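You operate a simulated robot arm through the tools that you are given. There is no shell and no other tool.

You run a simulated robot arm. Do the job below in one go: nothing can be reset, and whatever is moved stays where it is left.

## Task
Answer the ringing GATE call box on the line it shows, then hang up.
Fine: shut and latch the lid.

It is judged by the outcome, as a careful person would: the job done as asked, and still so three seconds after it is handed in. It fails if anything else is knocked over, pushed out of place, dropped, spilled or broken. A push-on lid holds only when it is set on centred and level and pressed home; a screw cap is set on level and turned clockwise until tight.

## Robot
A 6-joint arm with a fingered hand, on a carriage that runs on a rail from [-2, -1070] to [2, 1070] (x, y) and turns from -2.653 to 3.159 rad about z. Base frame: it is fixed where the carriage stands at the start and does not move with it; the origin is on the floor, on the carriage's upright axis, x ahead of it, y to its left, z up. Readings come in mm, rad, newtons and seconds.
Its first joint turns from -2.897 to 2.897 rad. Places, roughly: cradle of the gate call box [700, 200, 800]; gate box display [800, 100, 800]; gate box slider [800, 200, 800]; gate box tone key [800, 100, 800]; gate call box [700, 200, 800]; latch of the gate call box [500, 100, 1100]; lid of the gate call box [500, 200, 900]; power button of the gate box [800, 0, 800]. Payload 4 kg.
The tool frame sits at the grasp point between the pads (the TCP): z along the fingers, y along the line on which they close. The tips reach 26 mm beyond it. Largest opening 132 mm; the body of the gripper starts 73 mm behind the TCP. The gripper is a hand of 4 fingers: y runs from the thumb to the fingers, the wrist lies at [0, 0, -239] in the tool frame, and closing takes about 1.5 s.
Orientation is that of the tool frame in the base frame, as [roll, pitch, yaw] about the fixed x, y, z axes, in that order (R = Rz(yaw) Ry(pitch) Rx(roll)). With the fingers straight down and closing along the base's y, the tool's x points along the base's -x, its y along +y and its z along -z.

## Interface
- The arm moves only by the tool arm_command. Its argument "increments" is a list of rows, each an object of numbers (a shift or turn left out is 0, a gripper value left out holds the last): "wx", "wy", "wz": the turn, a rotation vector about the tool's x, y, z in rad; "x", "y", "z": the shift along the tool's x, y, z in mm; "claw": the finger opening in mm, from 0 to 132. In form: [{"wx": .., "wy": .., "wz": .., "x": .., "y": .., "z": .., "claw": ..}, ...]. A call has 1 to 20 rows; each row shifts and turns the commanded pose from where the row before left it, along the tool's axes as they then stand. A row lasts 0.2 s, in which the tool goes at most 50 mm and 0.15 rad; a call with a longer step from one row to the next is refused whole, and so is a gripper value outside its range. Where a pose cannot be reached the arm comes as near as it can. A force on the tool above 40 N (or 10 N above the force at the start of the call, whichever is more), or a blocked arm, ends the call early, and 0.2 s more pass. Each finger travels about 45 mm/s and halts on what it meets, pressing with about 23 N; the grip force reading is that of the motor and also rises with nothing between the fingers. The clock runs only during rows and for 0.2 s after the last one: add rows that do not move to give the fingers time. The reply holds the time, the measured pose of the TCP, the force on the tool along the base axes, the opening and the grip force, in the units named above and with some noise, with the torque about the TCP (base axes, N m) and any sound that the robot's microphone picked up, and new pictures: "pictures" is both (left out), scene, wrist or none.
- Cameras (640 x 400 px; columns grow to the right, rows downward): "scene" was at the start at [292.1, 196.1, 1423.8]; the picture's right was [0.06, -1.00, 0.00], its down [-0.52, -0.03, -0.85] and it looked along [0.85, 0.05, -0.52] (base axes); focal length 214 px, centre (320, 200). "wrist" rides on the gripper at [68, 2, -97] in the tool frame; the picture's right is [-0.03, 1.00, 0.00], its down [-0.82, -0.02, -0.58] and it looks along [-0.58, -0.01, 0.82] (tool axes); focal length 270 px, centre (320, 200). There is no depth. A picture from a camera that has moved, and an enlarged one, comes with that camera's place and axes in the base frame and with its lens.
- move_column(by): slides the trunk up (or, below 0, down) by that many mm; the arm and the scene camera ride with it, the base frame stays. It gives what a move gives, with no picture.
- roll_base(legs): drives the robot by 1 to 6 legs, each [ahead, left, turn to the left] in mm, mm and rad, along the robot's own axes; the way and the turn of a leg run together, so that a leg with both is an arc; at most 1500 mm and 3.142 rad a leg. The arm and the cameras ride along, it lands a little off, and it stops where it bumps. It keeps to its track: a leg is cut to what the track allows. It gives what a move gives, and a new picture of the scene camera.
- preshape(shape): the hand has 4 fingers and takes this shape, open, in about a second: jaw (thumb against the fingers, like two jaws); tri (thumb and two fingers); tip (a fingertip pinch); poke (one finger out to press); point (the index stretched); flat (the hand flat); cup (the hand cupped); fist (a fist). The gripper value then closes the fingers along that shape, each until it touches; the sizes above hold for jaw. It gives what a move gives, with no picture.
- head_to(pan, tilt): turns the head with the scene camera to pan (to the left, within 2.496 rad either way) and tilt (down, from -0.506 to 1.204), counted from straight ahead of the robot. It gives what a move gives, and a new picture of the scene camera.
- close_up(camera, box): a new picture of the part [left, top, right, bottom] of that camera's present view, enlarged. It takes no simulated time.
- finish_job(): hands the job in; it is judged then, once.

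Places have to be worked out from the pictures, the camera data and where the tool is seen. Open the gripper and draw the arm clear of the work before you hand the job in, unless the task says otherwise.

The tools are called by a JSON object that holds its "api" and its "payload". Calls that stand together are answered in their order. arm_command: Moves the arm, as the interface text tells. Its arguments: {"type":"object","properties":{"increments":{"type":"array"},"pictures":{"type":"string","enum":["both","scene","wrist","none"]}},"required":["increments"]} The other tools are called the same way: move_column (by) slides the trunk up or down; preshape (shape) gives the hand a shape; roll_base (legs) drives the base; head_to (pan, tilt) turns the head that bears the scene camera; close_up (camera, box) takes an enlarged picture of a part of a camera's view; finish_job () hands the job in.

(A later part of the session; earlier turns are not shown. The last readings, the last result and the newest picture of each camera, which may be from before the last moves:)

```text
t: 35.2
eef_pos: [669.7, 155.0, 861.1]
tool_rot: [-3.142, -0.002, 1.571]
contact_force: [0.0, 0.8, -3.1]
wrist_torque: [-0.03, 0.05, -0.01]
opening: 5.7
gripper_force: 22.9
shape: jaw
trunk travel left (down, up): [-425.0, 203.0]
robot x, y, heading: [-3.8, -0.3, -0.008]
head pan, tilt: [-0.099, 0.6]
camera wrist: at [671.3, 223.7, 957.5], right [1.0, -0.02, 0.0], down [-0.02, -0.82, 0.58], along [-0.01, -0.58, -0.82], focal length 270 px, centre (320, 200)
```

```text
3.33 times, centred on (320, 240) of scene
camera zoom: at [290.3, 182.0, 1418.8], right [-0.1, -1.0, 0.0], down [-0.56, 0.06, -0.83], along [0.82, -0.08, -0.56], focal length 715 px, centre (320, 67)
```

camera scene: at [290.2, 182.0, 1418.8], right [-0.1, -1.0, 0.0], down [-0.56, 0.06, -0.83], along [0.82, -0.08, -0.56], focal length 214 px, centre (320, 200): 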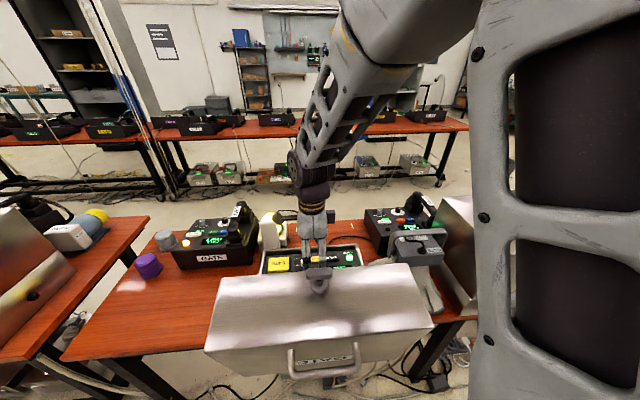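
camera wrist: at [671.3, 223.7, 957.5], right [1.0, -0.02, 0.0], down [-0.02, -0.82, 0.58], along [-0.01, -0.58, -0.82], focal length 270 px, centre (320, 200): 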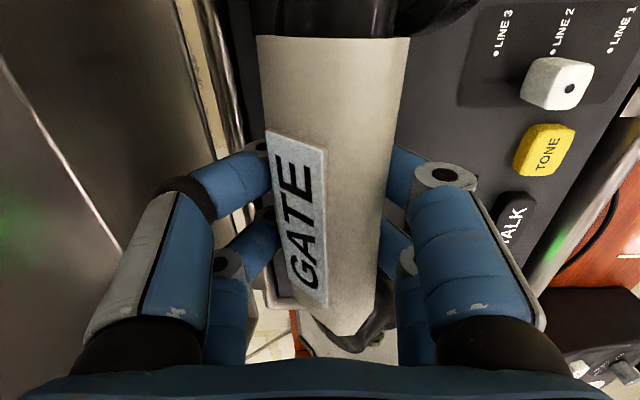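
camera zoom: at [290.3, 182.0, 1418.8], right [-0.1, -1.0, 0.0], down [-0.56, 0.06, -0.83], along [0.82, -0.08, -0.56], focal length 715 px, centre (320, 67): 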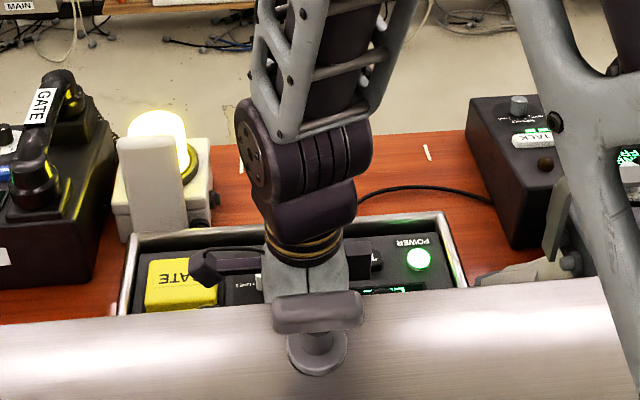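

The handset has been squeezed up and rolled slightly in the fingers. I'll zoom in on the scene to see its ends and the display.

{"api": "close_up", "payload": {"camera": "scene", "box": [265, 225, 365, 285]}}

{"api": "close_up", "payload": {"camera": "wrist", "box": [220, 0, 420, 125]}}

{"api": "close_up", "payload": {"camera": "wrist", "box": [220, 240, 420, 365]}}

```text
6.40 times, centred on (315, 255) of scene
camera zoom: at [290.3, 182.0, 1418.8], right [-0.1, -1.0, 0.0], down [-0.56, 0.06, -0.83], along [0.82, -0.08, -0.56], focal length 1373 px, centre (352, -152)
```

zoom: 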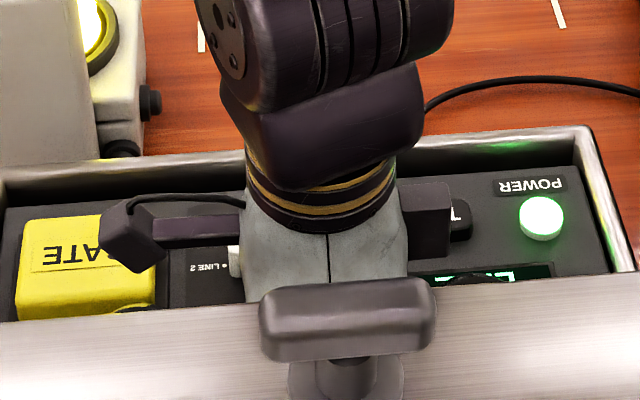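

```text
3.20 times, centred on (320, 62) of wrist
camera zoom: at [671.3, 223.7, 957.5], right [1.0, -0.02, 0.0], down [-0.02, -0.82, 0.58], along [-0.01, -0.58, -0.82], focal length 865 px, centre (320, 640)
```

zoom: 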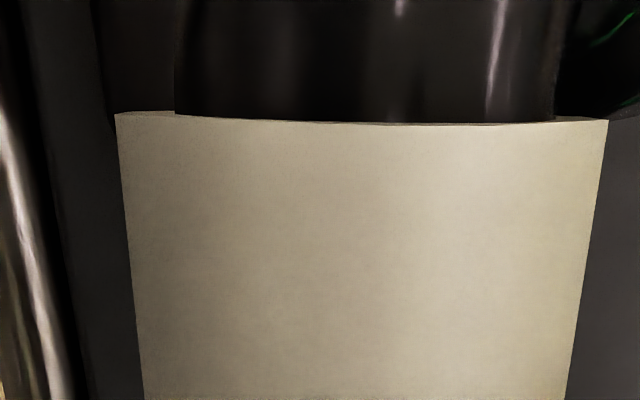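

```text
3.20 times, centred on (320, 302) of wrist
camera zoom: at [671.3, 223.7, 957.5], right [1.0, -0.02, 0.0], down [-0.02, -0.82, 0.58], along [-0.01, -0.58, -0.82], focal length 865 px, centre (320, -128)
```

zoom: 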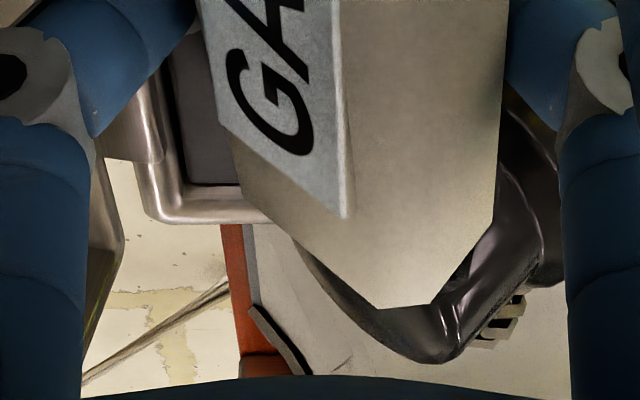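

The handle is pinched low and the handset has rolled so its ends swing a bit towards +x; the tool carries about 3 N. I'll lift slowly 25 mm to see whether it's securely held.

{"api": "arm_command", "payload": {"increments": [{"claw": 0, "z": -5}, {"z": -5}, {"z": -5}, {"z": -5}, {"z": -5}, {}], "pictures": "both"}}

{"api": "close_up", "payload": {"camera": "scene", "box": [265, 215, 365, 275]}}

```text
t: 36.6
eef_pos: [669.2, 155.0, 886.3]
tool_rot: [-3.14, 0.0, 1.571]
contact_force: [1.3, -1.2, -2.9]
wrist_torque: [0.0, 0.05, -0.04]
opening: 6.1
gripper_force: 22.6
shape: jaw
trunk travel left (down, up): [-425.0, 203.0]
robot x, y, heading: [1.3, 0.7, 0.0]
head pan, tilt: [-0.099, 0.6]
camera scene: at [290.3, 182.0, 1418.8], right [-0.1, -1.0, 0.0], down [-0.56, 0.06, -0.83], along [0.82, -0.08, -0.56], focal length 214 px, centre (320, 200)
camera wrist: at [671.2, 223.7, 982.6], right [1.0, -0.02, 0.0], down [-0.02, -0.82, 0.58], along [-0.01, -0.58, -0.82], focal length 270 px, centre (320, 200)
```

scene: 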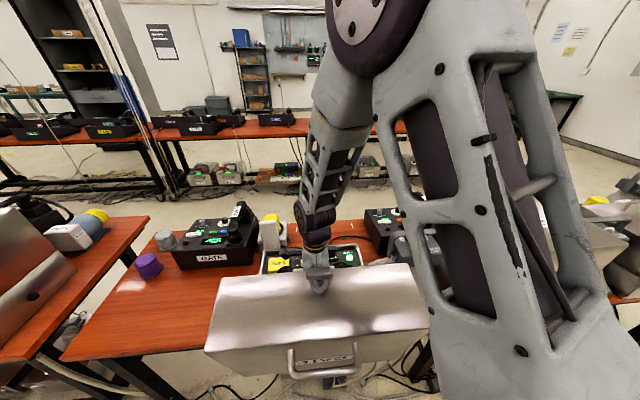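
wrist: 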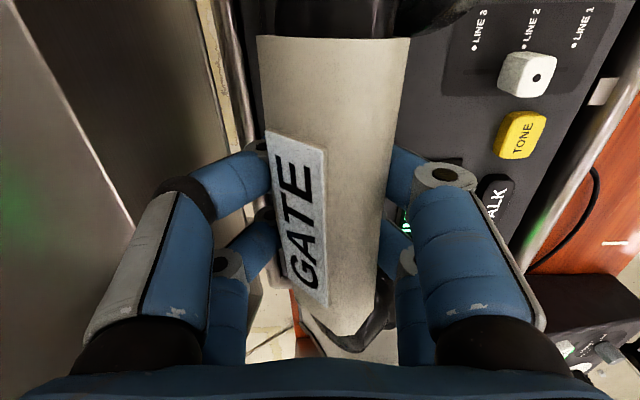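

```text
6.40 times, centred on (315, 245) of scene
camera zoom: at [290.3, 182.0, 1418.8], right [-0.1, -1.0, 0.0], down [-0.56, 0.06, -0.83], along [0.82, -0.08, -0.56], focal length 1373 px, centre (352, -88)
```

zoom: 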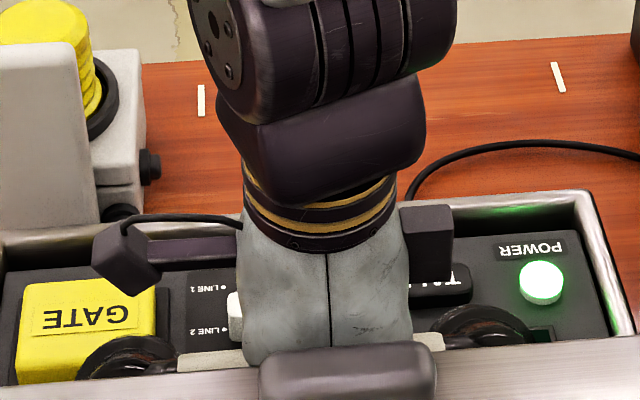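

The lamp has gone out, so the call is answered, and the handset is firmly held with its full 3 N weight on the hand. I'll raise it further to read the display and see the handset's ends.

{"api": "arm_command", "payload": {"increments": [{"z": -15}, {"z": -20}, {"z": -20}, {"z": -20}, {"z": -20}, {"z": -15}, {}], "pictures": "both"}}

{"api": "close_up", "payload": {"camera": "scene", "box": [255, 195, 375, 280]}}

```text
t: 38.2
eef_pos: [670.4, 156.9, 997.3]
tool_rot: [3.141, 0.002, 1.57]
contact_force: [0.0, 0.5, -2.1]
wrist_torque: [-0.01, 0.04, -0.02]
opening: 6.0
gripper_force: 23.1
shape: jaw
trunk travel left (down, up): [-425.0, 203.0]
robot x, y, heading: [0.1, -0.6, 0.002]
head pan, tilt: [-0.099, 0.6]
camera scene: at [290.4, 182.0, 1418.8], right [-0.1, -1.0, 0.0], down [-0.56, 0.06, -0.83], along [0.82, -0.08, -0.56], focal length 214 px, centre (320, 200)
camera wrist: at [671.3, 223.9, 1093.0], right [1.0, -0.02, 0.0], down [-0.02, -0.82, 0.58], along [-0.01, -0.58, -0.82], focal length 270 px, centre (320, 200)
```

scene: 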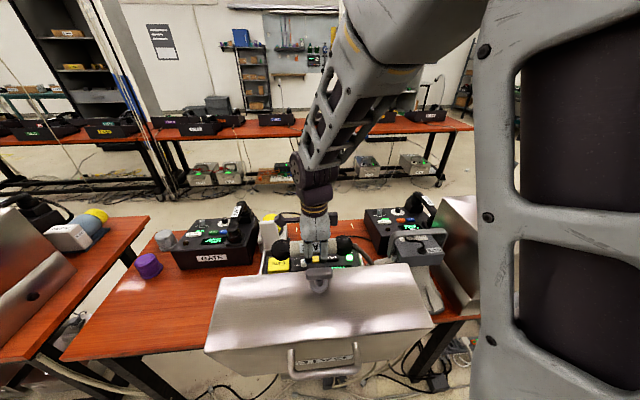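
wrist: 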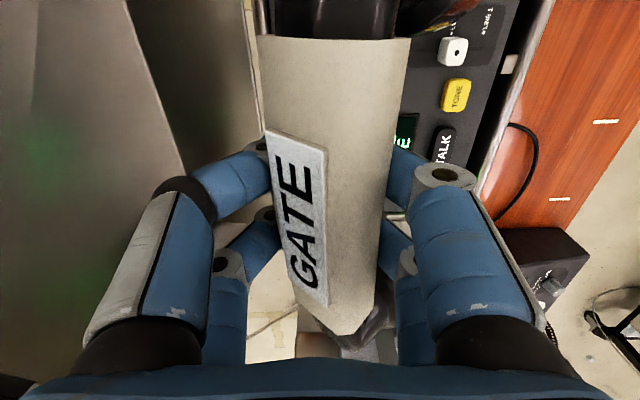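

```text
4.71 times, centred on (315, 238) of scene
camera zoom: at [290.4, 182.0, 1418.8], right [-0.1, -1.0, 0.0], down [-0.56, 0.06, -0.83], along [0.82, -0.08, -0.56], focal length 1009 px, centre (344, 24)
```

zoom: 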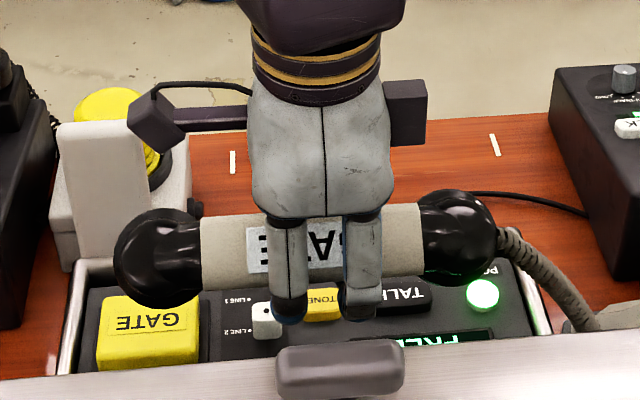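

The lamp is off and the display has changed to something ending in "FREE". I'll lower the hand a little and raise the trunk so the head camera can see the display over the lid.

{"api": "arm_command", "payload": {"increments": [{"z": 20}, {"z": 20}, {"z": 20}, {}], "pictures": "none"}}

{"api": "move_column", "payload": {"by": 100}}

{"api": "close_up", "payload": {"camera": "scene", "box": [255, 215, 395, 310]}}

```text
t: 39.2
eef_pos: [669.7, 155.3, 934.4]
tool_rot: [3.141, -0.002, 1.57]
contact_force: [0.1, 0.0, -2.1]
wrist_torque: [-0.01, 0.06, 0.0]
opening: 5.8
gripper_force: 22.8
shape: jaw
trunk travel left (down, up): [-425.0, 203.0]
robot x, y, heading: [2.4, 3.3, -0.003]
head pan, tilt: [-0.099, 0.6]
```

```text
t: 40.5
eef_pos: [670.0, 156.0, 1036.3]
tool_rot: [-3.139, -0.002, 1.571]
contact_force: [-0.1, -0.3, -1.8]
wrist_torque: [-0.01, 0.02, -0.02]
opening: 5.9
gripper_force: 23.2
shape: jaw
trunk travel left (down, up): [-525.0, 103.0]
robot x, y, heading: [-3.7, 2.2, -0.003]
head pan, tilt: [-0.099, 0.6]
```

```text
4.21 times, centred on (325, 262) of scene
camera zoom: at [227.7, 182.0, 1519.6], right [-0.1, -1.0, 0.0], down [-0.56, 0.06, -0.83], along [0.82, -0.08, -0.56], focal length 903 px, centre (299, -63)
```

zoom: 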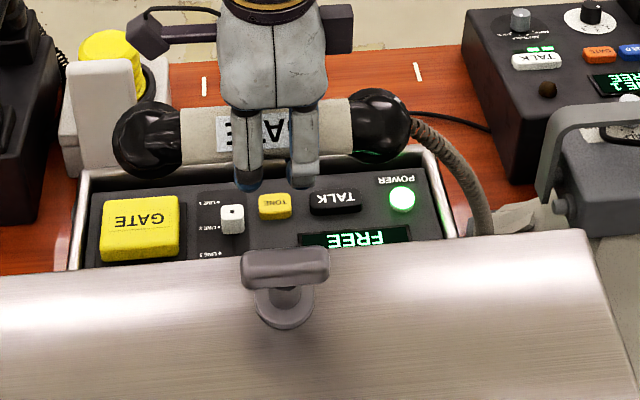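

The display's second line reads FREE, but the lid hides its first line. I'll lower the arm and raise the trunk the rest of the way to read all of it.

{"api": "arm_command", "payload": {"increments": [{"z": 25}, {"z": 25}, {"z": 25}, {"z": 20}, {}], "pictures": "none"}}

{"api": "move_column", "payload": {"by": 100}}

{"api": "close_up", "payload": {"camera": "scene", "box": [255, 215, 395, 310]}}

{"api": "close_up", "payload": {"camera": "scene", "box": [160, 170, 300, 270]}}

```text
t: 41.7
eef_pos: [669.8, 155.1, 940.5]
tool_rot: [-3.141, 0.0, 1.571]
contact_force: [-0.7, 0.4, -3.0]
wrist_torque: [-0.03, 0.03, -0.02]
opening: 5.8
gripper_force: 23.7
shape: jaw
trunk travel left (down, up): [-525.0, 103.0]
robot x, y, heading: [-2.3, -0.7, -0.003]
head pan, tilt: [-0.099, 0.6]
```

```text
t: 43.0
eef_pos: [671.7, 155.2, 1040.6]
tool_rot: [-3.141, 0.002, 1.572]
contact_force: [-0.1, 0.3, -3.7]
wrist_torque: [0.0, 0.0, -0.01]
opening: 5.7
gripper_force: 22.8
shape: jaw
trunk travel left (down, up): [-625.0, 3.0]
robot x, y, heading: [-2.3, 0.8, -0.001]
head pan, tilt: [-0.099, 0.6]
```

```text
4.21 times, centred on (325, 262) of scene
camera zoom: at [121.4, 182.0, 1618.7], right [-0.1, -1.0, 0.0], down [-0.56, 0.06, -0.82], along [0.82, -0.08, -0.57], focal length 903 px, centre (299, -63)
```

zoom: 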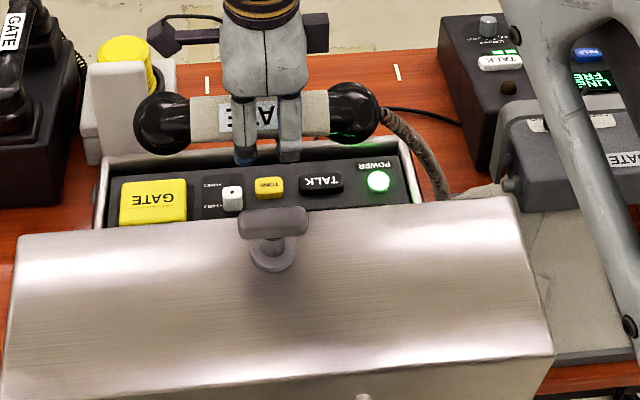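

```text
4.00 times, centred on (230, 220) of scene
camera zoom: at [121.4, 182.0, 1618.7], right [-0.1, -1.0, 0.0], down [-0.56, 0.06, -0.82], along [0.82, -0.08, -0.57], focal length 858 px, centre (680, 120)
```

zoom: 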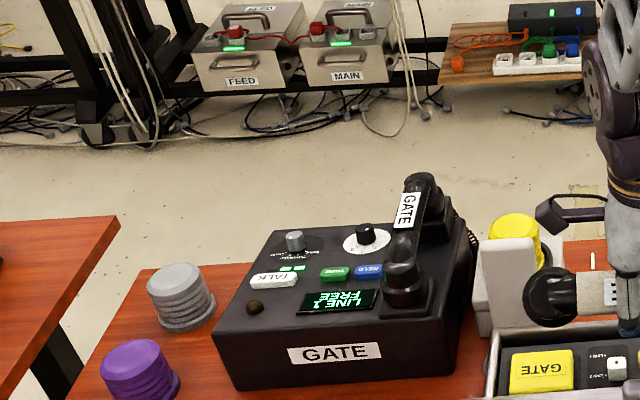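

The neighbouring GATE box also went to LINE 1 FREE, so the ringing has stopped everywhere. I want to read our display in full, so I'll carry the handset forward over the front rim, where the wrist camera should see the display to its left.

{"api": "arm_command", "payload": {"increments": [{"y": 32, "x": -6}, {"y": 32, "x": -6}, {"y": 32, "x": -6}, {"y": 32, "x": -7}, {"y": 32, "x": -7}, {"y": 27, "x": -6}, {"z": 20}, {"z": 15}, {}], "pictures": "both"}}

{"api": "close_up", "payload": {"camera": "wrist", "box": [120, 20, 320, 180]}}

```text
t: 45.0
eef_pos: [856.1, 118.1, 1004.1]
tool_rot: [3.14, 0.001, 1.569]
contact_force: [0.0, 0.1, -1.5]
wrist_torque: [0.0, 0.06, -0.02]
opening: 6.1
gripper_force: 23.0
shape: jaw
trunk travel left (down, up): [-625.0, 3.0]
robot x, y, heading: [-0.8, -3.5, -0.002]
head pan, tilt: [-0.099, 0.6]
camera scene: at [120.9, 182.0, 1618.9], right [-0.1, -1.0, 0.0], down [-0.56, 0.06, -0.83], along [0.82, -0.08, -0.56], focal length 214 px, centre (320, 200)
camera wrist: at [857.9, 185.4, 1101.3], right [1.0, -0.02, 0.0], down [-0.02, -0.82, 0.58], along [-0.01, -0.58, -0.82], focal length 270 px, centre (320, 200)
```

scene: 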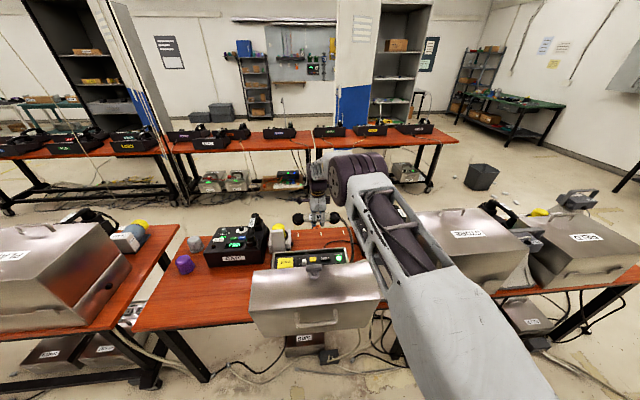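
wrist: 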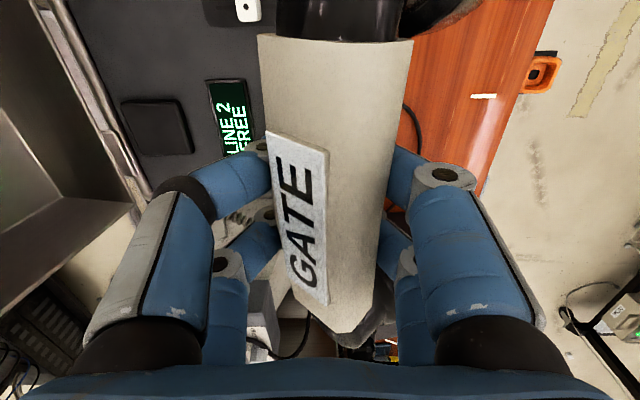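

```text
2.50 times, centred on (220, 100) of wrist
camera zoom: at [857.9, 185.4, 1101.3], right [1.0, -0.02, 0.0], down [-0.02, -0.82, 0.58], along [-0.01, -0.58, -0.82], focal length 676 px, centre (570, 450)
```

zoom: 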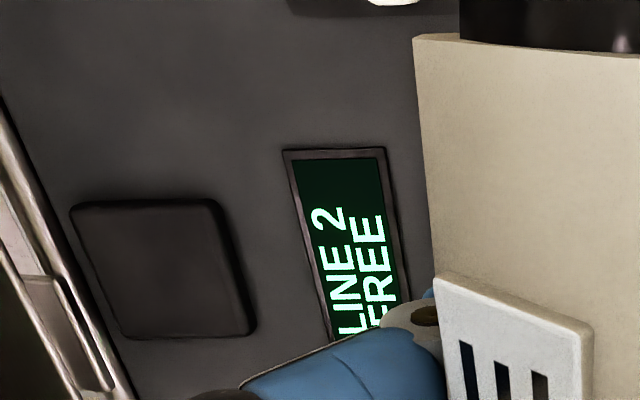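

The display reads LINE 2 FREE: the ringing stopped exactly as I lifted the handset on line 2, so the call was taken there. Now I must hang up properly. First I'll move back over the box with more height and bring the trunk down to its original level.

{"api": "arm_command", "payload": {"increments": [{"z": -35}, {"z": -35}, {"z": -30, "y": -20}, {"y": -30, "x": 8}, {"y": -30, "x": 8}, {"y": -30, "x": 8}, {"y": -30, "x": 8}, {"z": -40}, {"z": -40}, {}], "pictures": "none"}}

{"api": "move_column", "payload": {"by": -150}}

```text
t: 47.2
eef_pos: [716.7, 151.0, 1184.9]
tool_rot: [-3.14, 0.001, 1.571]
contact_force: [-0.7, -0.8, -1.6]
wrist_torque: [0.01, 0.04, 0.02]
opening: 5.8
gripper_force: 22.8
shape: jaw
trunk travel left (down, up): [-625.0, 3.0]
robot x, y, heading: [4.3, -3.5, 0.005]
head pan, tilt: [-0.099, 0.6]
```

```text
t: 49.0
eef_pos: [717.0, 150.0, 1036.1]
tool_rot: [-3.14, 0.002, 1.572]
contact_force: [-0.8, -0.4, -2.8]
wrist_torque: [0.02, 0.03, 0.0]
opening: 5.8
gripper_force: 22.8
shape: jaw
trunk travel left (down, up): [-475.0, 153.0]
robot x, y, heading: [-3.5, -0.8, -0.006]
head pan, tilt: [-0.099, 0.6]
```

The handset is rolled about 50° about its long axis, so I'll tilt the tool about base y to bring its feet back underneath. I'll do about half first and look.

{"api": "arm_command", "payload": {"increments": [{"wx": 0.1}, {"wx": 0.1}, {"wx": 0.1}, {"wx": 0.1}, {}], "pictures": "both"}}

{"api": "close_up", "payload": {"camera": "scene", "box": [245, 180, 405, 280]}}

```text
t: 50.2
eef_pos: [717.0, 149.2, 1035.2]
tool_rot: [-2.741, 0.0, 1.571]
contact_force: [-0.1, -0.4, -2.5]
wrist_torque: [-0.05, 0.02, 0.0]
opening: 5.8
gripper_force: 22.9
shape: jaw
trunk travel left (down, up): [-475.0, 153.0]
robot x, y, heading: [-0.6, -1.1, -0.002]
head pan, tilt: [-0.099, 0.6]
camera scene: at [263.2, 182.0, 1469.0], right [-0.1, -1.0, 0.0], down [-0.56, 0.06, -0.83], along [0.82, -0.08, -0.56], focal length 214 px, centre (320, 200)
camera wrist: at [756.0, 217.3, 1123.9], right [0.92, -0.02, -0.39], down [0.21, -0.82, 0.54], along [-0.33, -0.58, -0.75], focal length 270 px, centre (320, 200)
```

scene: 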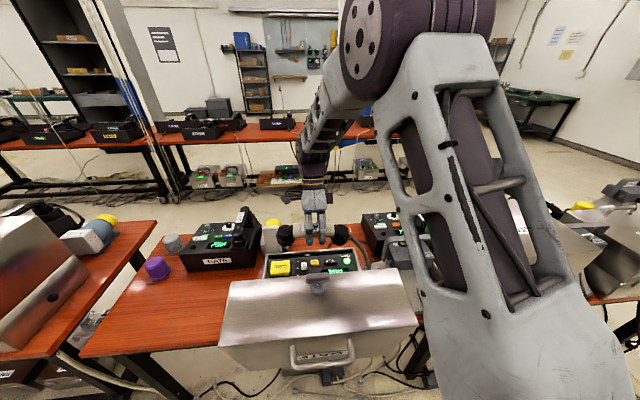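
wrist: 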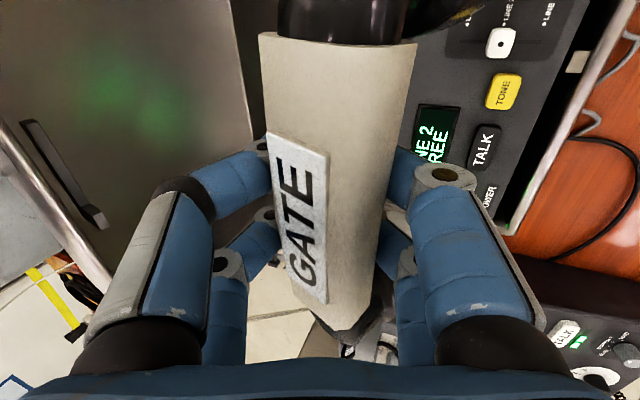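

```text
4.00 times, centred on (325, 230) of scene
camera zoom: at [263.2, 182.0, 1469.0], right [-0.1, -1.0, 0.0], down [-0.56, 0.06, -0.83], along [0.82, -0.08, -0.56], focal length 858 px, centre (300, 80)
```

zoom: 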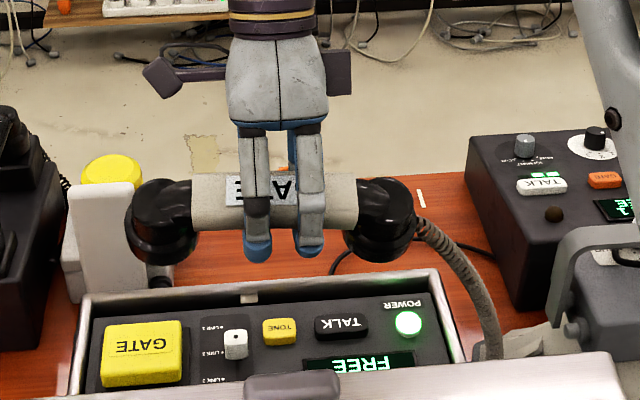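

The tilt works and the ends now hang lower. I'll add another 0.45 rad and check from the scene camera.

{"api": "arm_command", "payload": {"increments": [{"wx": 0.1}, {"wx": 0.1}, {"wx": 0.1}, {"wx": 0.1}, {"wx": 0.05}, {}], "pictures": "both"}}

{"api": "close_up", "payload": {"camera": "scene", "box": [245, 180, 405, 280]}}

```text
t: 51.6
eef_pos: [717.4, 149.5, 1035.4]
tool_rot: [-2.292, -0.001, 1.572]
contact_force: [-0.1, 0.4, -1.5]
wrist_torque: [-0.02, 0.01, -0.03]
opening: 5.6
gripper_force: 22.8
shape: jaw
trunk travel left (down, up): [-475.0, 153.0]
robot x, y, heading: [1.6, 1.0, -0.0]
head pan, tilt: [-0.099, 0.6]
camera scene: at [263.3, 182.0, 1469.0], right [-0.1, -1.0, 0.0], down [-0.56, 0.06, -0.83], along [0.82, -0.08, -0.56], focal length 214 px, centre (320, 200)
camera wrist: at [790.6, 217.6, 1098.0], right [0.66, -0.02, -0.75], down [0.42, -0.82, 0.4], along [-0.62, -0.58, -0.53], focal length 270 px, centre (320, 200)
```

scene: 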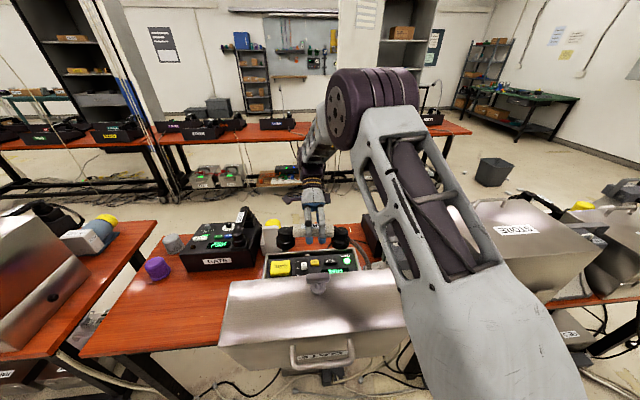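
wrist: 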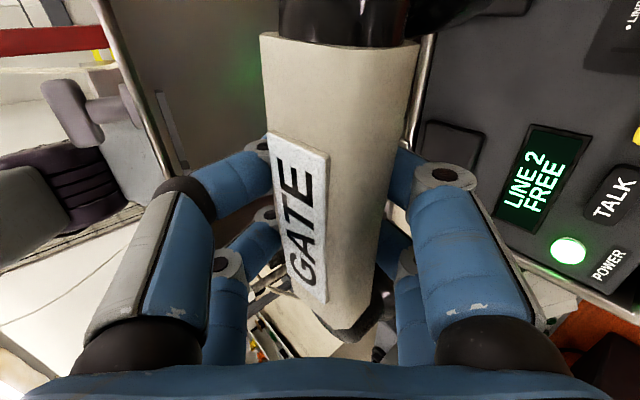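

```text
4.00 times, centred on (325, 230) of scene
camera zoom: at [263.3, 182.0, 1469.0], right [-0.1, -1.0, 0.0], down [-0.56, 0.06, -0.83], along [0.82, -0.08, -0.56], focal length 858 px, centre (300, 80)
```

zoom: 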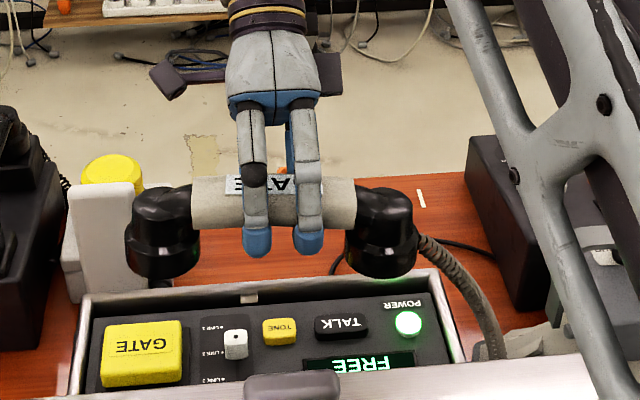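

The feet now point almost straight down. I'll zoom in more to judge how level they are and where they are.

{"api": "close_up", "payload": {"camera": "scene", "box": [270, 215, 360, 265]}}

{"api": "close_up", "payload": {"camera": "wrist", "box": [240, 0, 440, 125]}}

{"api": "close_up", "payload": {"camera": "wrist", "box": [260, 260, 420, 360]}}

```text
7.11 times, centred on (315, 240) of scene
camera zoom: at [263.3, 182.0, 1469.0], right [-0.1, -1.0, 0.0], down [-0.56, 0.06, -0.83], along [0.82, -0.08, -0.56], focal length 1525 px, centre (356, -84)
```

zoom: 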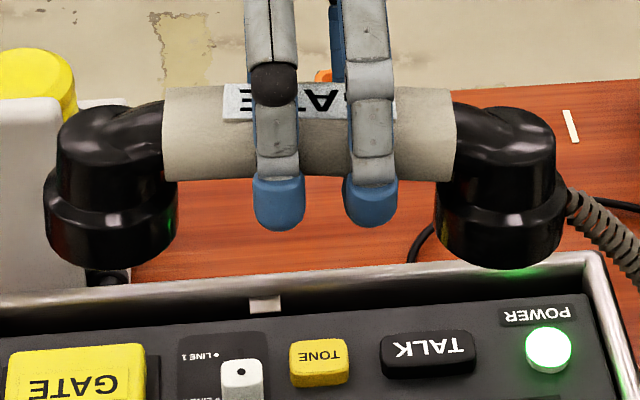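

```text
3.20 times, centred on (340, 62) of wrist
camera zoom: at [790.6, 217.6, 1098.0], right [0.66, -0.02, -0.75], down [0.42, -0.82, 0.4], along [-0.62, -0.58, -0.53], focal length 865 px, centre (256, 640)
```

zoom: 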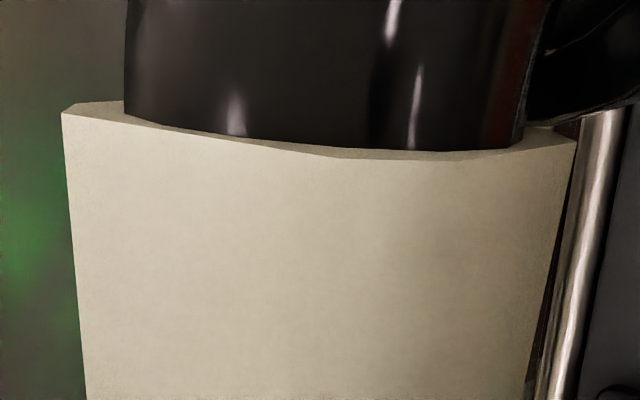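

```text
4.00 times, centred on (340, 310) of wrist
camera zoom: at [790.6, 217.6, 1098.0], right [0.66, -0.02, -0.75], down [0.42, -0.82, 0.4], along [-0.62, -0.58, -0.53], focal length 1081 px, centre (240, -240)
```

zoom: 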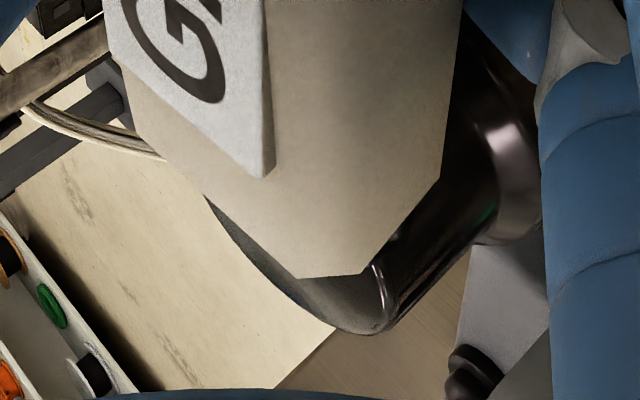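

Comparing the handle with the box rim in the image, the handset's high-y end sits about 4° too high and the roll is slightly overdone. I'll correct by −0.07 rad about tool y and −0.05 about tool x, and look again.

{"api": "arm_command", "payload": {"increments": [{"wy": -0.07}, {"wx": -0.05}, {}], "pictures": "none"}}

{"api": "close_up", "payload": {"camera": "scene", "box": [270, 215, 360, 265]}}

```text
t: 52.4
eef_pos: [716.8, 150.5, 1035.4]
tool_rot: [-2.341, 0.047, 1.625]
contact_force: [0.3, -0.1, -1.3]
wrist_torque: [0.02, 0.03, 0.0]
opening: 5.4
gripper_force: 23.2
shape: jaw
trunk travel left (down, up): [-475.0, 153.0]
robot x, y, heading: [-2.0, -1.2, -0.0]
head pan, tilt: [-0.099, 0.6]
```

```text
7.11 times, centred on (315, 240) of scene
camera zoom: at [263.3, 182.0, 1469.0], right [-0.1, -1.0, 0.0], down [-0.56, 0.06, -0.83], along [0.82, -0.08, -0.56], focal length 1525 px, centre (356, -84)
```

zoom: 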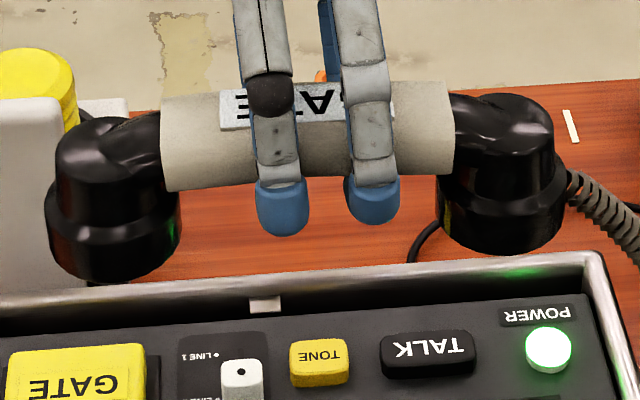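

The handset is now nearly parallel to the box. I'll zoom in on one end to measure its foot against the handle before I lower it.

{"api": "close_up", "payload": {"camera": "scene", "box": [274, 225, 306, 261]}}

{"api": "close_up", "payload": {"camera": "scene", "box": [328, 222, 360, 258]}}

```text
11.11 times, centred on (290, 243) of scene
camera zoom: at [263.3, 182.0, 1469.0], right [-0.1, -1.0, 0.0], down [-0.56, 0.06, -0.83], along [0.82, -0.08, -0.56], focal length 2383 px, centre (653, -278)
```

zoom: 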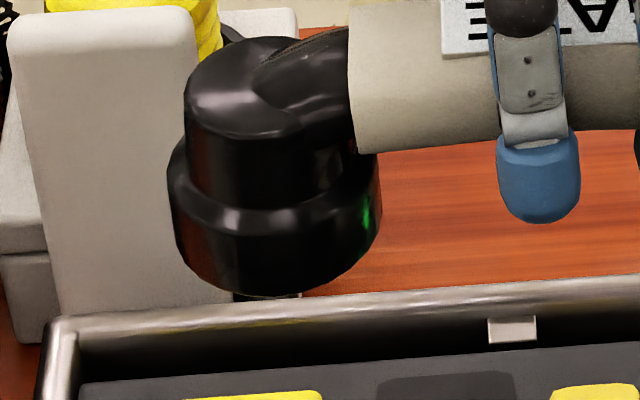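

```text
11.11 times, centred on (344, 240) of scene
camera zoom: at [263.3, 182.0, 1469.0], right [-0.1, -1.0, 0.0], down [-0.56, 0.06, -0.83], along [0.82, -0.08, -0.56], focal length 2383 px, centre (53, -244)
```

zoom: 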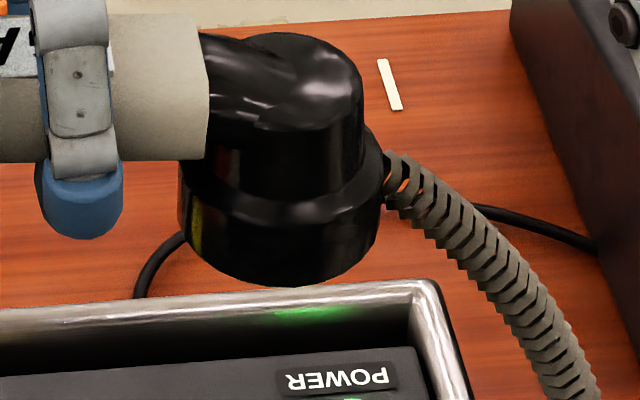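

Measured from the ellipses, the feet are about 8° over-rotated, with the foot bottoms about 49 mm below the handle centre. I'll take off 0.12 rad of tilt and read the resulting pose.

{"api": "arm_command", "payload": {"increments": [{"wx": -0.12}, {}], "pictures": "none"}}

{"api": "close_up", "payload": {"camera": "scene", "box": [270, 215, 360, 265]}}

```text
t: 53.0
eef_pos: [717.8, 149.1, 1035.2]
tool_rot: [-2.461, 0.047, 1.624]
contact_force: [-0.1, 0.1, -1.7]
wrist_torque: [-0.01, 0.03, -0.03]
opening: 5.4
gripper_force: 23.2
shape: jaw
trunk travel left (down, up): [-475.0, 153.0]
robot x, y, heading: [2.6, 1.4, 0.0]
head pan, tilt: [-0.099, 0.6]
```

```text
7.11 times, centred on (315, 240) of scene
camera zoom: at [263.3, 182.0, 1469.0], right [-0.1, -1.0, 0.0], down [-0.56, 0.06, -0.83], along [0.82, -0.08, -0.57], focal length 1525 px, centre (356, -84)
```

zoom: 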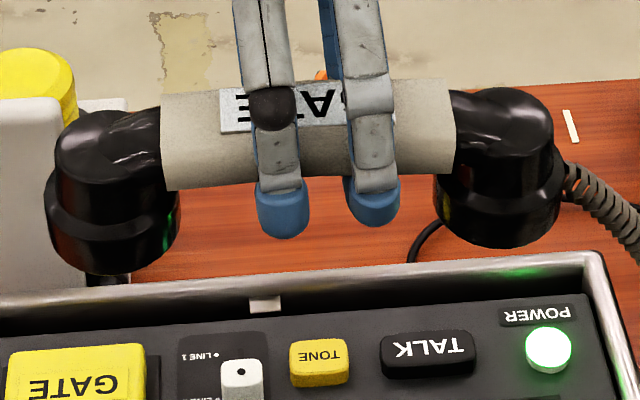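

The feet look level now. I'll move back over the cradle (handle centre at x≈671) and go down to about 25 mm above seating, then check.

{"api": "arm_command", "payload": {"increments": [{"x": 2.87, "y": -15.28, "z": 12.19}, {"x": 2.87, "y": -15.28, "z": 12.19}, {"x": 2.87, "y": -15.28, "z": 12.19}, {"x": 1.82, "y": 24.35, "z": 30.09}, {"x": 1.82, "y": 24.35, "z": 30.09}, {"x": 1.82, "y": 24.35, "z": 30.09}, {"x": 1.41, "y": 18.85, "z": 23.3}, {}], "pictures": "both"}}

{"api": "close_up", "payload": {"camera": "scene", "box": [260, 225, 370, 290]}}

```text
t: 54.8
eef_pos: [657.8, 154.7, 887.8]
tool_rot: [-2.461, 0.045, 1.626]
contact_force: [0.1, 0.2, -1.4]
wrist_torque: [0.01, 0.08, 0.0]
opening: 5.2
gripper_force: 22.6
shape: jaw
trunk travel left (down, up): [-475.0, 153.0]
robot x, y, heading: [1.2, -0.5, 0.004]
head pan, tilt: [-0.099, 0.6]
camera scene: at [263.2, 182.0, 1469.0], right [-0.1, -1.0, 0.0], down [-0.56, 0.06, -0.83], along [0.82, -0.08, -0.56], focal length 214 px, centre (320, 200)
camera wrist: at [715.7, 229.4, 958.3], right [0.78, -0.01, -0.63], down [0.39, -0.77, 0.5], along [-0.49, -0.63, -0.6], focal length 270 px, centre (320, 200)
```

scene: 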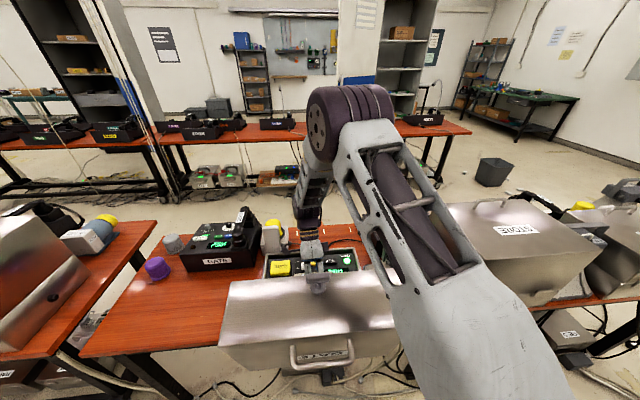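
wrist: 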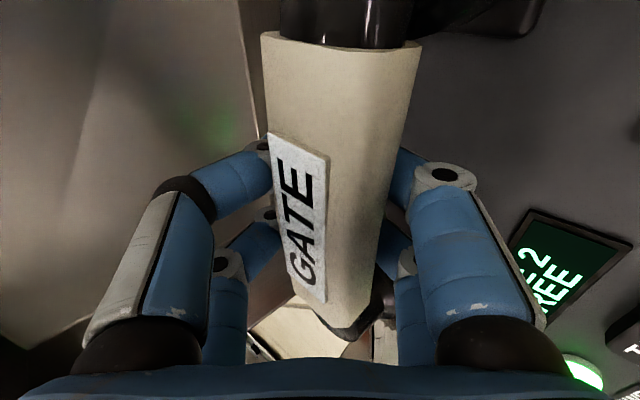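

```text
5.82 times, centred on (315, 258) of scene
camera zoom: at [263.2, 182.0, 1469.0], right [-0.1, -1.0, 0.0], down [-0.56, 0.06, -0.83], along [0.82, -0.08, -0.56], focal length 1248 px, centre (349, -134)
```

zoom: 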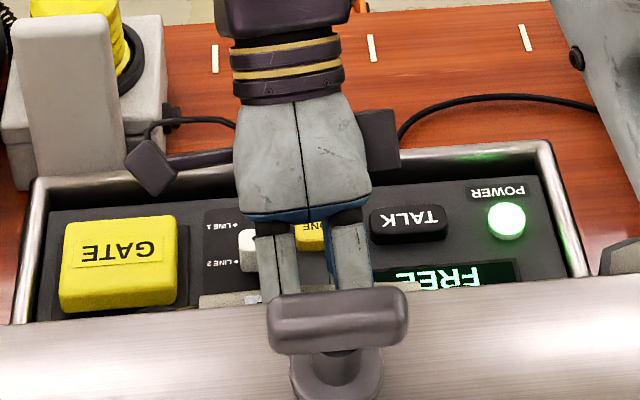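

I'm about 25–35 mm above seating. I'll zoom in on the high-y end in the wrist view to compare the foot with its pad.

{"api": "close_up", "payload": {"camera": "wrist", "box": [360, 0, 560, 125]}}

{"api": "close_up", "payload": {"camera": "wrist", "box": [300, 230, 420, 360]}}

```text
3.20 times, centred on (460, 62) of wrist
camera zoom: at [715.7, 229.4, 958.3], right [0.78, -0.01, -0.63], down [0.39, -0.77, 0.5], along [-0.49, -0.63, -0.6], focal length 865 px, centre (-128, 640)
```

zoom: 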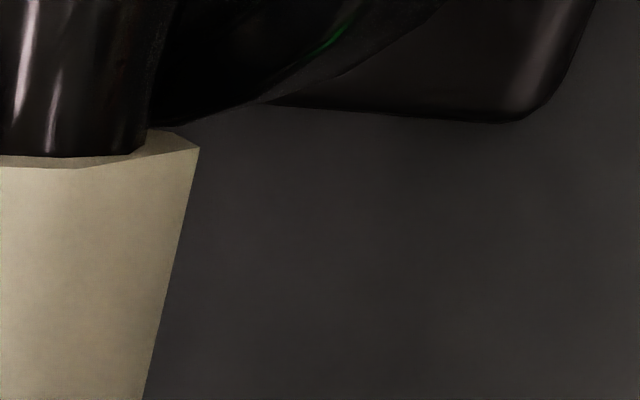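

```text
3.08 times, centred on (360, 295) of wrist
camera zoom: at [715.7, 229.4, 958.3], right [0.78, -0.01, -0.63], down [0.39, -0.77, 0.5], along [-0.49, -0.63, -0.6], focal length 832 px, centre (197, -92)
```

zoom: 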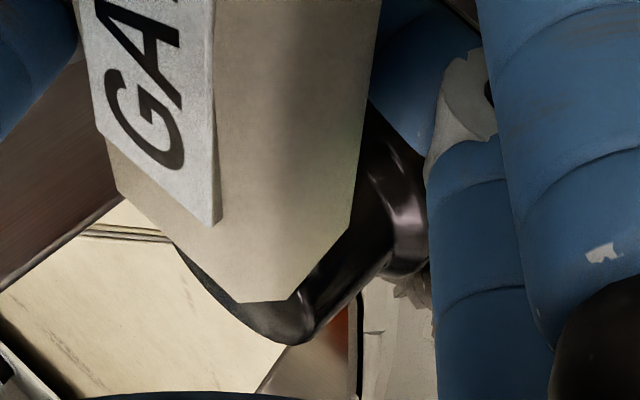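

The foot is within a few mm of its pad in x and y. I'll lower 25 mm, then feel for contact in small steps.

{"api": "arm_command", "payload": {"increments": [{"x": 0.47, "y": 6.28, "z": 7.77}, {"x": 0.47, "y": 6.28, "z": 7.77}, {"x": 0.24, "y": 3.14, "z": 3.88}, {}], "pictures": "none"}}

{"api": "arm_command", "payload": {"increments": [{"x": 0.14, "y": 1.88, "z": 2.33}, {"x": 0.14, "y": 1.88, "z": 2.33}, {}], "pictures": "none"}}

```text
t: 55.8
eef_pos: [657.9, 155.1, 863.6]
tool_rot: [-2.46, 0.045, 1.625]
contact_force: [1.3, 0.1, -1.9]
wrist_torque: [0.01, 0.04, -0.03]
opening: 5.4
gripper_force: 23.5
shape: jaw
trunk travel left (down, up): [-475.0, 153.0]
robot x, y, heading: [-0.3, 0.5, 0.003]
head pan, tilt: [-0.099, 0.6]
```

```text
t: 56.6
eef_pos: [657.8, 155.0, 858.1]
tool_rot: [-2.462, 0.046, 1.626]
contact_force: [0.1, 0.0, -2.3]
wrist_torque: [-0.02, 0.03, 0.01]
opening: 5.7
gripper_force: 22.2
shape: jaw
trunk travel left (down, up): [-475.0, 153.0]
robot x, y, heading: [2.7, -0.2, -0.005]
head pan, tilt: [-0.099, 0.6]
```

No contact yet at z 858, with the force still about −2 N. I'll keep stepping down.

{"api": "arm_command", "payload": {"increments": [{"x": 0.14, "y": 1.88, "z": 2.33}, {"x": 0.14, "y": 1.88, "z": 2.33}, {}], "pictures": "none"}}

{"api": "arm_command", "payload": {"increments": [{"x": 0.14, "y": 1.88, "z": 2.33}, {}], "pictures": "wrist"}}

```text
t: 57.4
eef_pos: [658.2, 156.0, 852.5]
tool_rot: [-2.461, 0.043, 1.624]
contact_force: [0.0, 0.5, -0.2]
wrist_torque: [-0.02, 0.04, 0.0]
opening: 5.6
gripper_force: 23.5
shape: jaw
trunk travel left (down, up): [-475.0, 153.0]
robot x, y, heading: [0.3, -0.6, 0.001]
head pan, tilt: [-0.099, 0.6]
```

```text
t: 58.0
eef_pos: [658.6, 155.2, 849.7]
tool_rot: [-2.462, 0.044, 1.625]
contact_force: [0.8, 0.0, -0.1]
wrist_torque: [-0.02, 0.02, 0.02]
opening: 6.0
gripper_force: 23.1
shape: jaw
trunk travel left (down, up): [-475.0, 153.0]
robot x, y, heading: [-0.7, 1.8, 0.001]
head pan, tilt: [-0.099, 0.6]
camera wrist: at [716.2, 229.8, 920.1], right [0.78, -0.01, -0.63], down [0.39, -0.77, 0.5], along [-0.49, -0.63, -0.6], focal length 270 px, centre (320, 200)
```

wrist: 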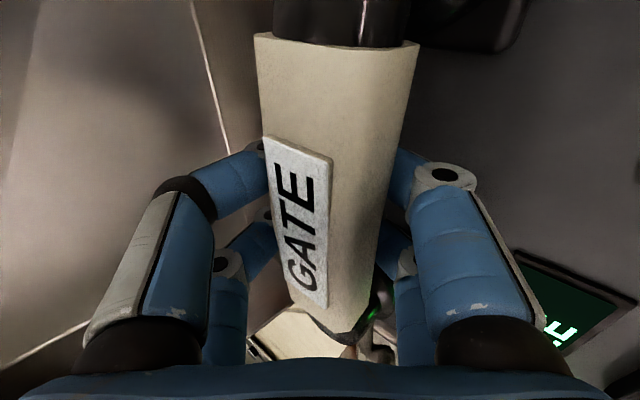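

The weight reading dropped to about zero at z≈852, so the feet are on the pads, and the handset eased slightly in the grip. I'll open slowly to release it.

{"api": "arm_command", "payload": {"increments": [{"claw": 15}, {}, {}, {"claw": 30}, {}, {}, {"claw": 50}, {}, {}, {}], "pictures": "wrist"}}

```text
t: 60.2
eef_pos: [658.2, 156.1, 850.1]
tool_rot: [-2.462, 0.046, 1.625]
contact_force: [0.2, -0.4, -0.5]
wrist_torque: [0.01, 0.0, 0.01]
opening: 49.5
gripper_force: 0.1
shape: jaw
trunk travel left (down, up): [-475.0, 153.0]
robot x, y, heading: [-1.6, 1.9, -0.004]
head pan, tilt: [-0.099, 0.6]
camera wrist: at [716.2, 229.8, 920.1], right [0.78, -0.01, -0.63], down [0.39, -0.77, 0.5], along [-0.49, -0.63, -0.6], focal length 270 px, centre (320, 200)
```

wrist: 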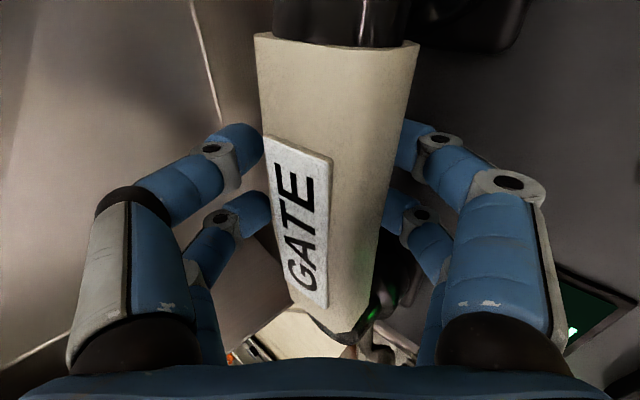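

The handset hasn't moved, so it's standing on its pads. I'll open wider and back the hand straight out along the tool axis.

{"api": "arm_command", "payload": {"increments": [{"claw": 85}, {}, {}, {}, {}, {"z": -10}, {"z": -15}, {"z": -25}, {"z": -30}, {"z": -35}, {"z": -35}, {}], "pictures": "both"}}

{"api": "close_up", "payload": {"camera": "wrist", "box": [200, 60, 440, 260]}}

```text
t: 62.8
eef_pos: [752.7, 165.1, 966.5]
tool_rot: [-2.46, 0.046, 1.623]
contact_force: [-0.3, 0.2, -0.6]
wrist_torque: [-0.02, -0.01, 0.04]
opening: 84.5
gripper_force: 0.1
shape: jaw
trunk travel left (down, up): [-475.0, 153.0]
robot x, y, heading: [2.2, 1.4, -0.003]
head pan, tilt: [-0.099, 0.6]
camera scene: at [263.2, 182.0, 1469.0], right [-0.1, -1.0, 0.0], down [-0.56, 0.06, -0.83], along [0.82, -0.08, -0.56], focal length 214 px, centre (320, 200)
camera wrist: at [811.1, 239.3, 1035.9], right [0.78, -0.01, -0.63], down [0.39, -0.77, 0.5], along [-0.49, -0.63, -0.6], focal length 270 px, centre (320, 200)
```

scene: 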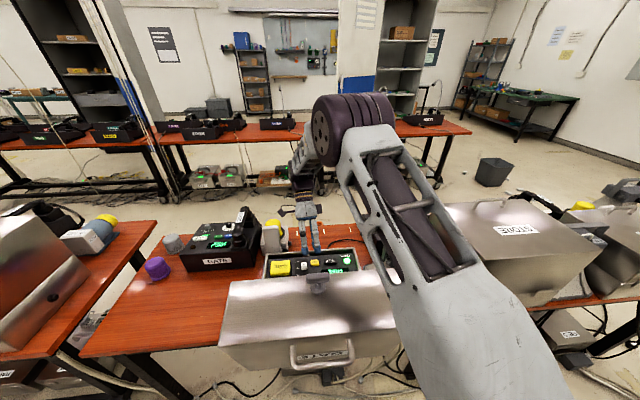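
wrist: 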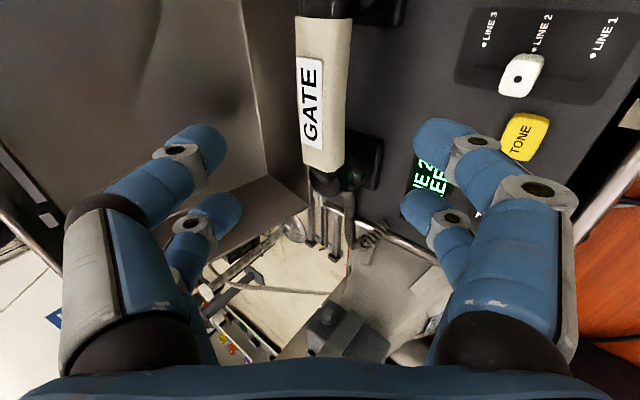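

```text
2.00 times, centred on (320, 160) of wrist
camera zoom: at [811.1, 239.3, 1035.9], right [0.78, -0.01, -0.63], down [0.39, -0.77, 0.5], along [-0.49, -0.63, -0.6], focal length 541 px, centre (320, 280)
```

zoom: 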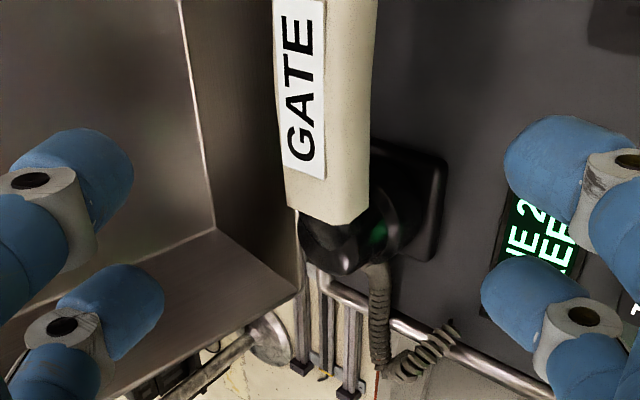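

The handset is back on its cradle. I'll bring the tool back to vertical and return to the earlier viewpoint to compare its seating with the original picture.

{"api": "arm_command", "payload": {"increments": [{"wx": 0.12}, {"wx": 0.05}, {"wy": 0.07}, {"wx": -0.15}, {"wx": -0.15}, {"wx": -0.15}, {"wx": -0.15}, {"wx": -0.15}, {"wx": -0.1}, {"z": -30, "y": -38}, {"y": -38}, {}], "pictures": "wrist"}}

{"api": "close_up", "payload": {"camera": "wrist", "box": [200, 0, 440, 260]}}

```text
t: 65.4
eef_pos: [678.8, 165.4, 996.0]
tool_rot: [3.141, 0.0, 1.57]
contact_force: [0.3, -0.1, 0.0]
wrist_torque: [-0.04, 0.02, 0.02]
opening: 84.9
gripper_force: 0.2
shape: jaw
trunk travel left (down, up): [-475.0, 153.0]
robot x, y, heading: [2.6, -1.4, 0.001]
head pan, tilt: [-0.099, 0.6]
camera wrist: at [679.7, 233.7, 1092.5], right [1.0, -0.02, 0.0], down [-0.02, -0.82, 0.58], along [-0.01, -0.58, -0.82], focal length 270 px, centre (320, 200)
```

wrist: 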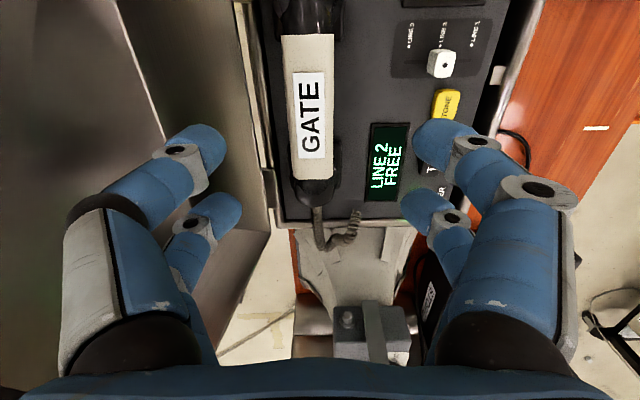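

```text
1.54 times, centred on (320, 130) of wrist
camera zoom: at [679.7, 233.7, 1092.5], right [1.0, -0.02, 0.0], down [-0.02, -0.82, 0.58], along [-0.01, -0.58, -0.82], focal length 416 px, centre (320, 308)
```

zoom: 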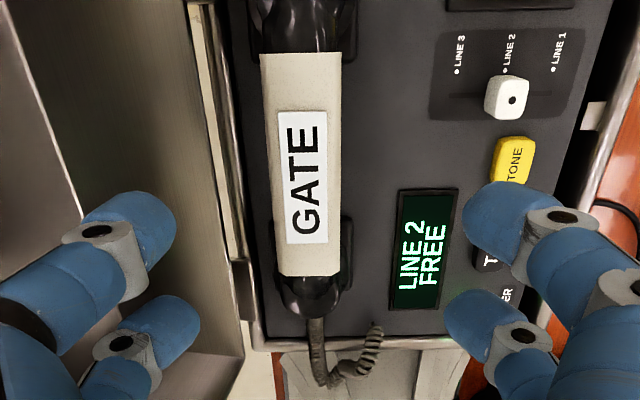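

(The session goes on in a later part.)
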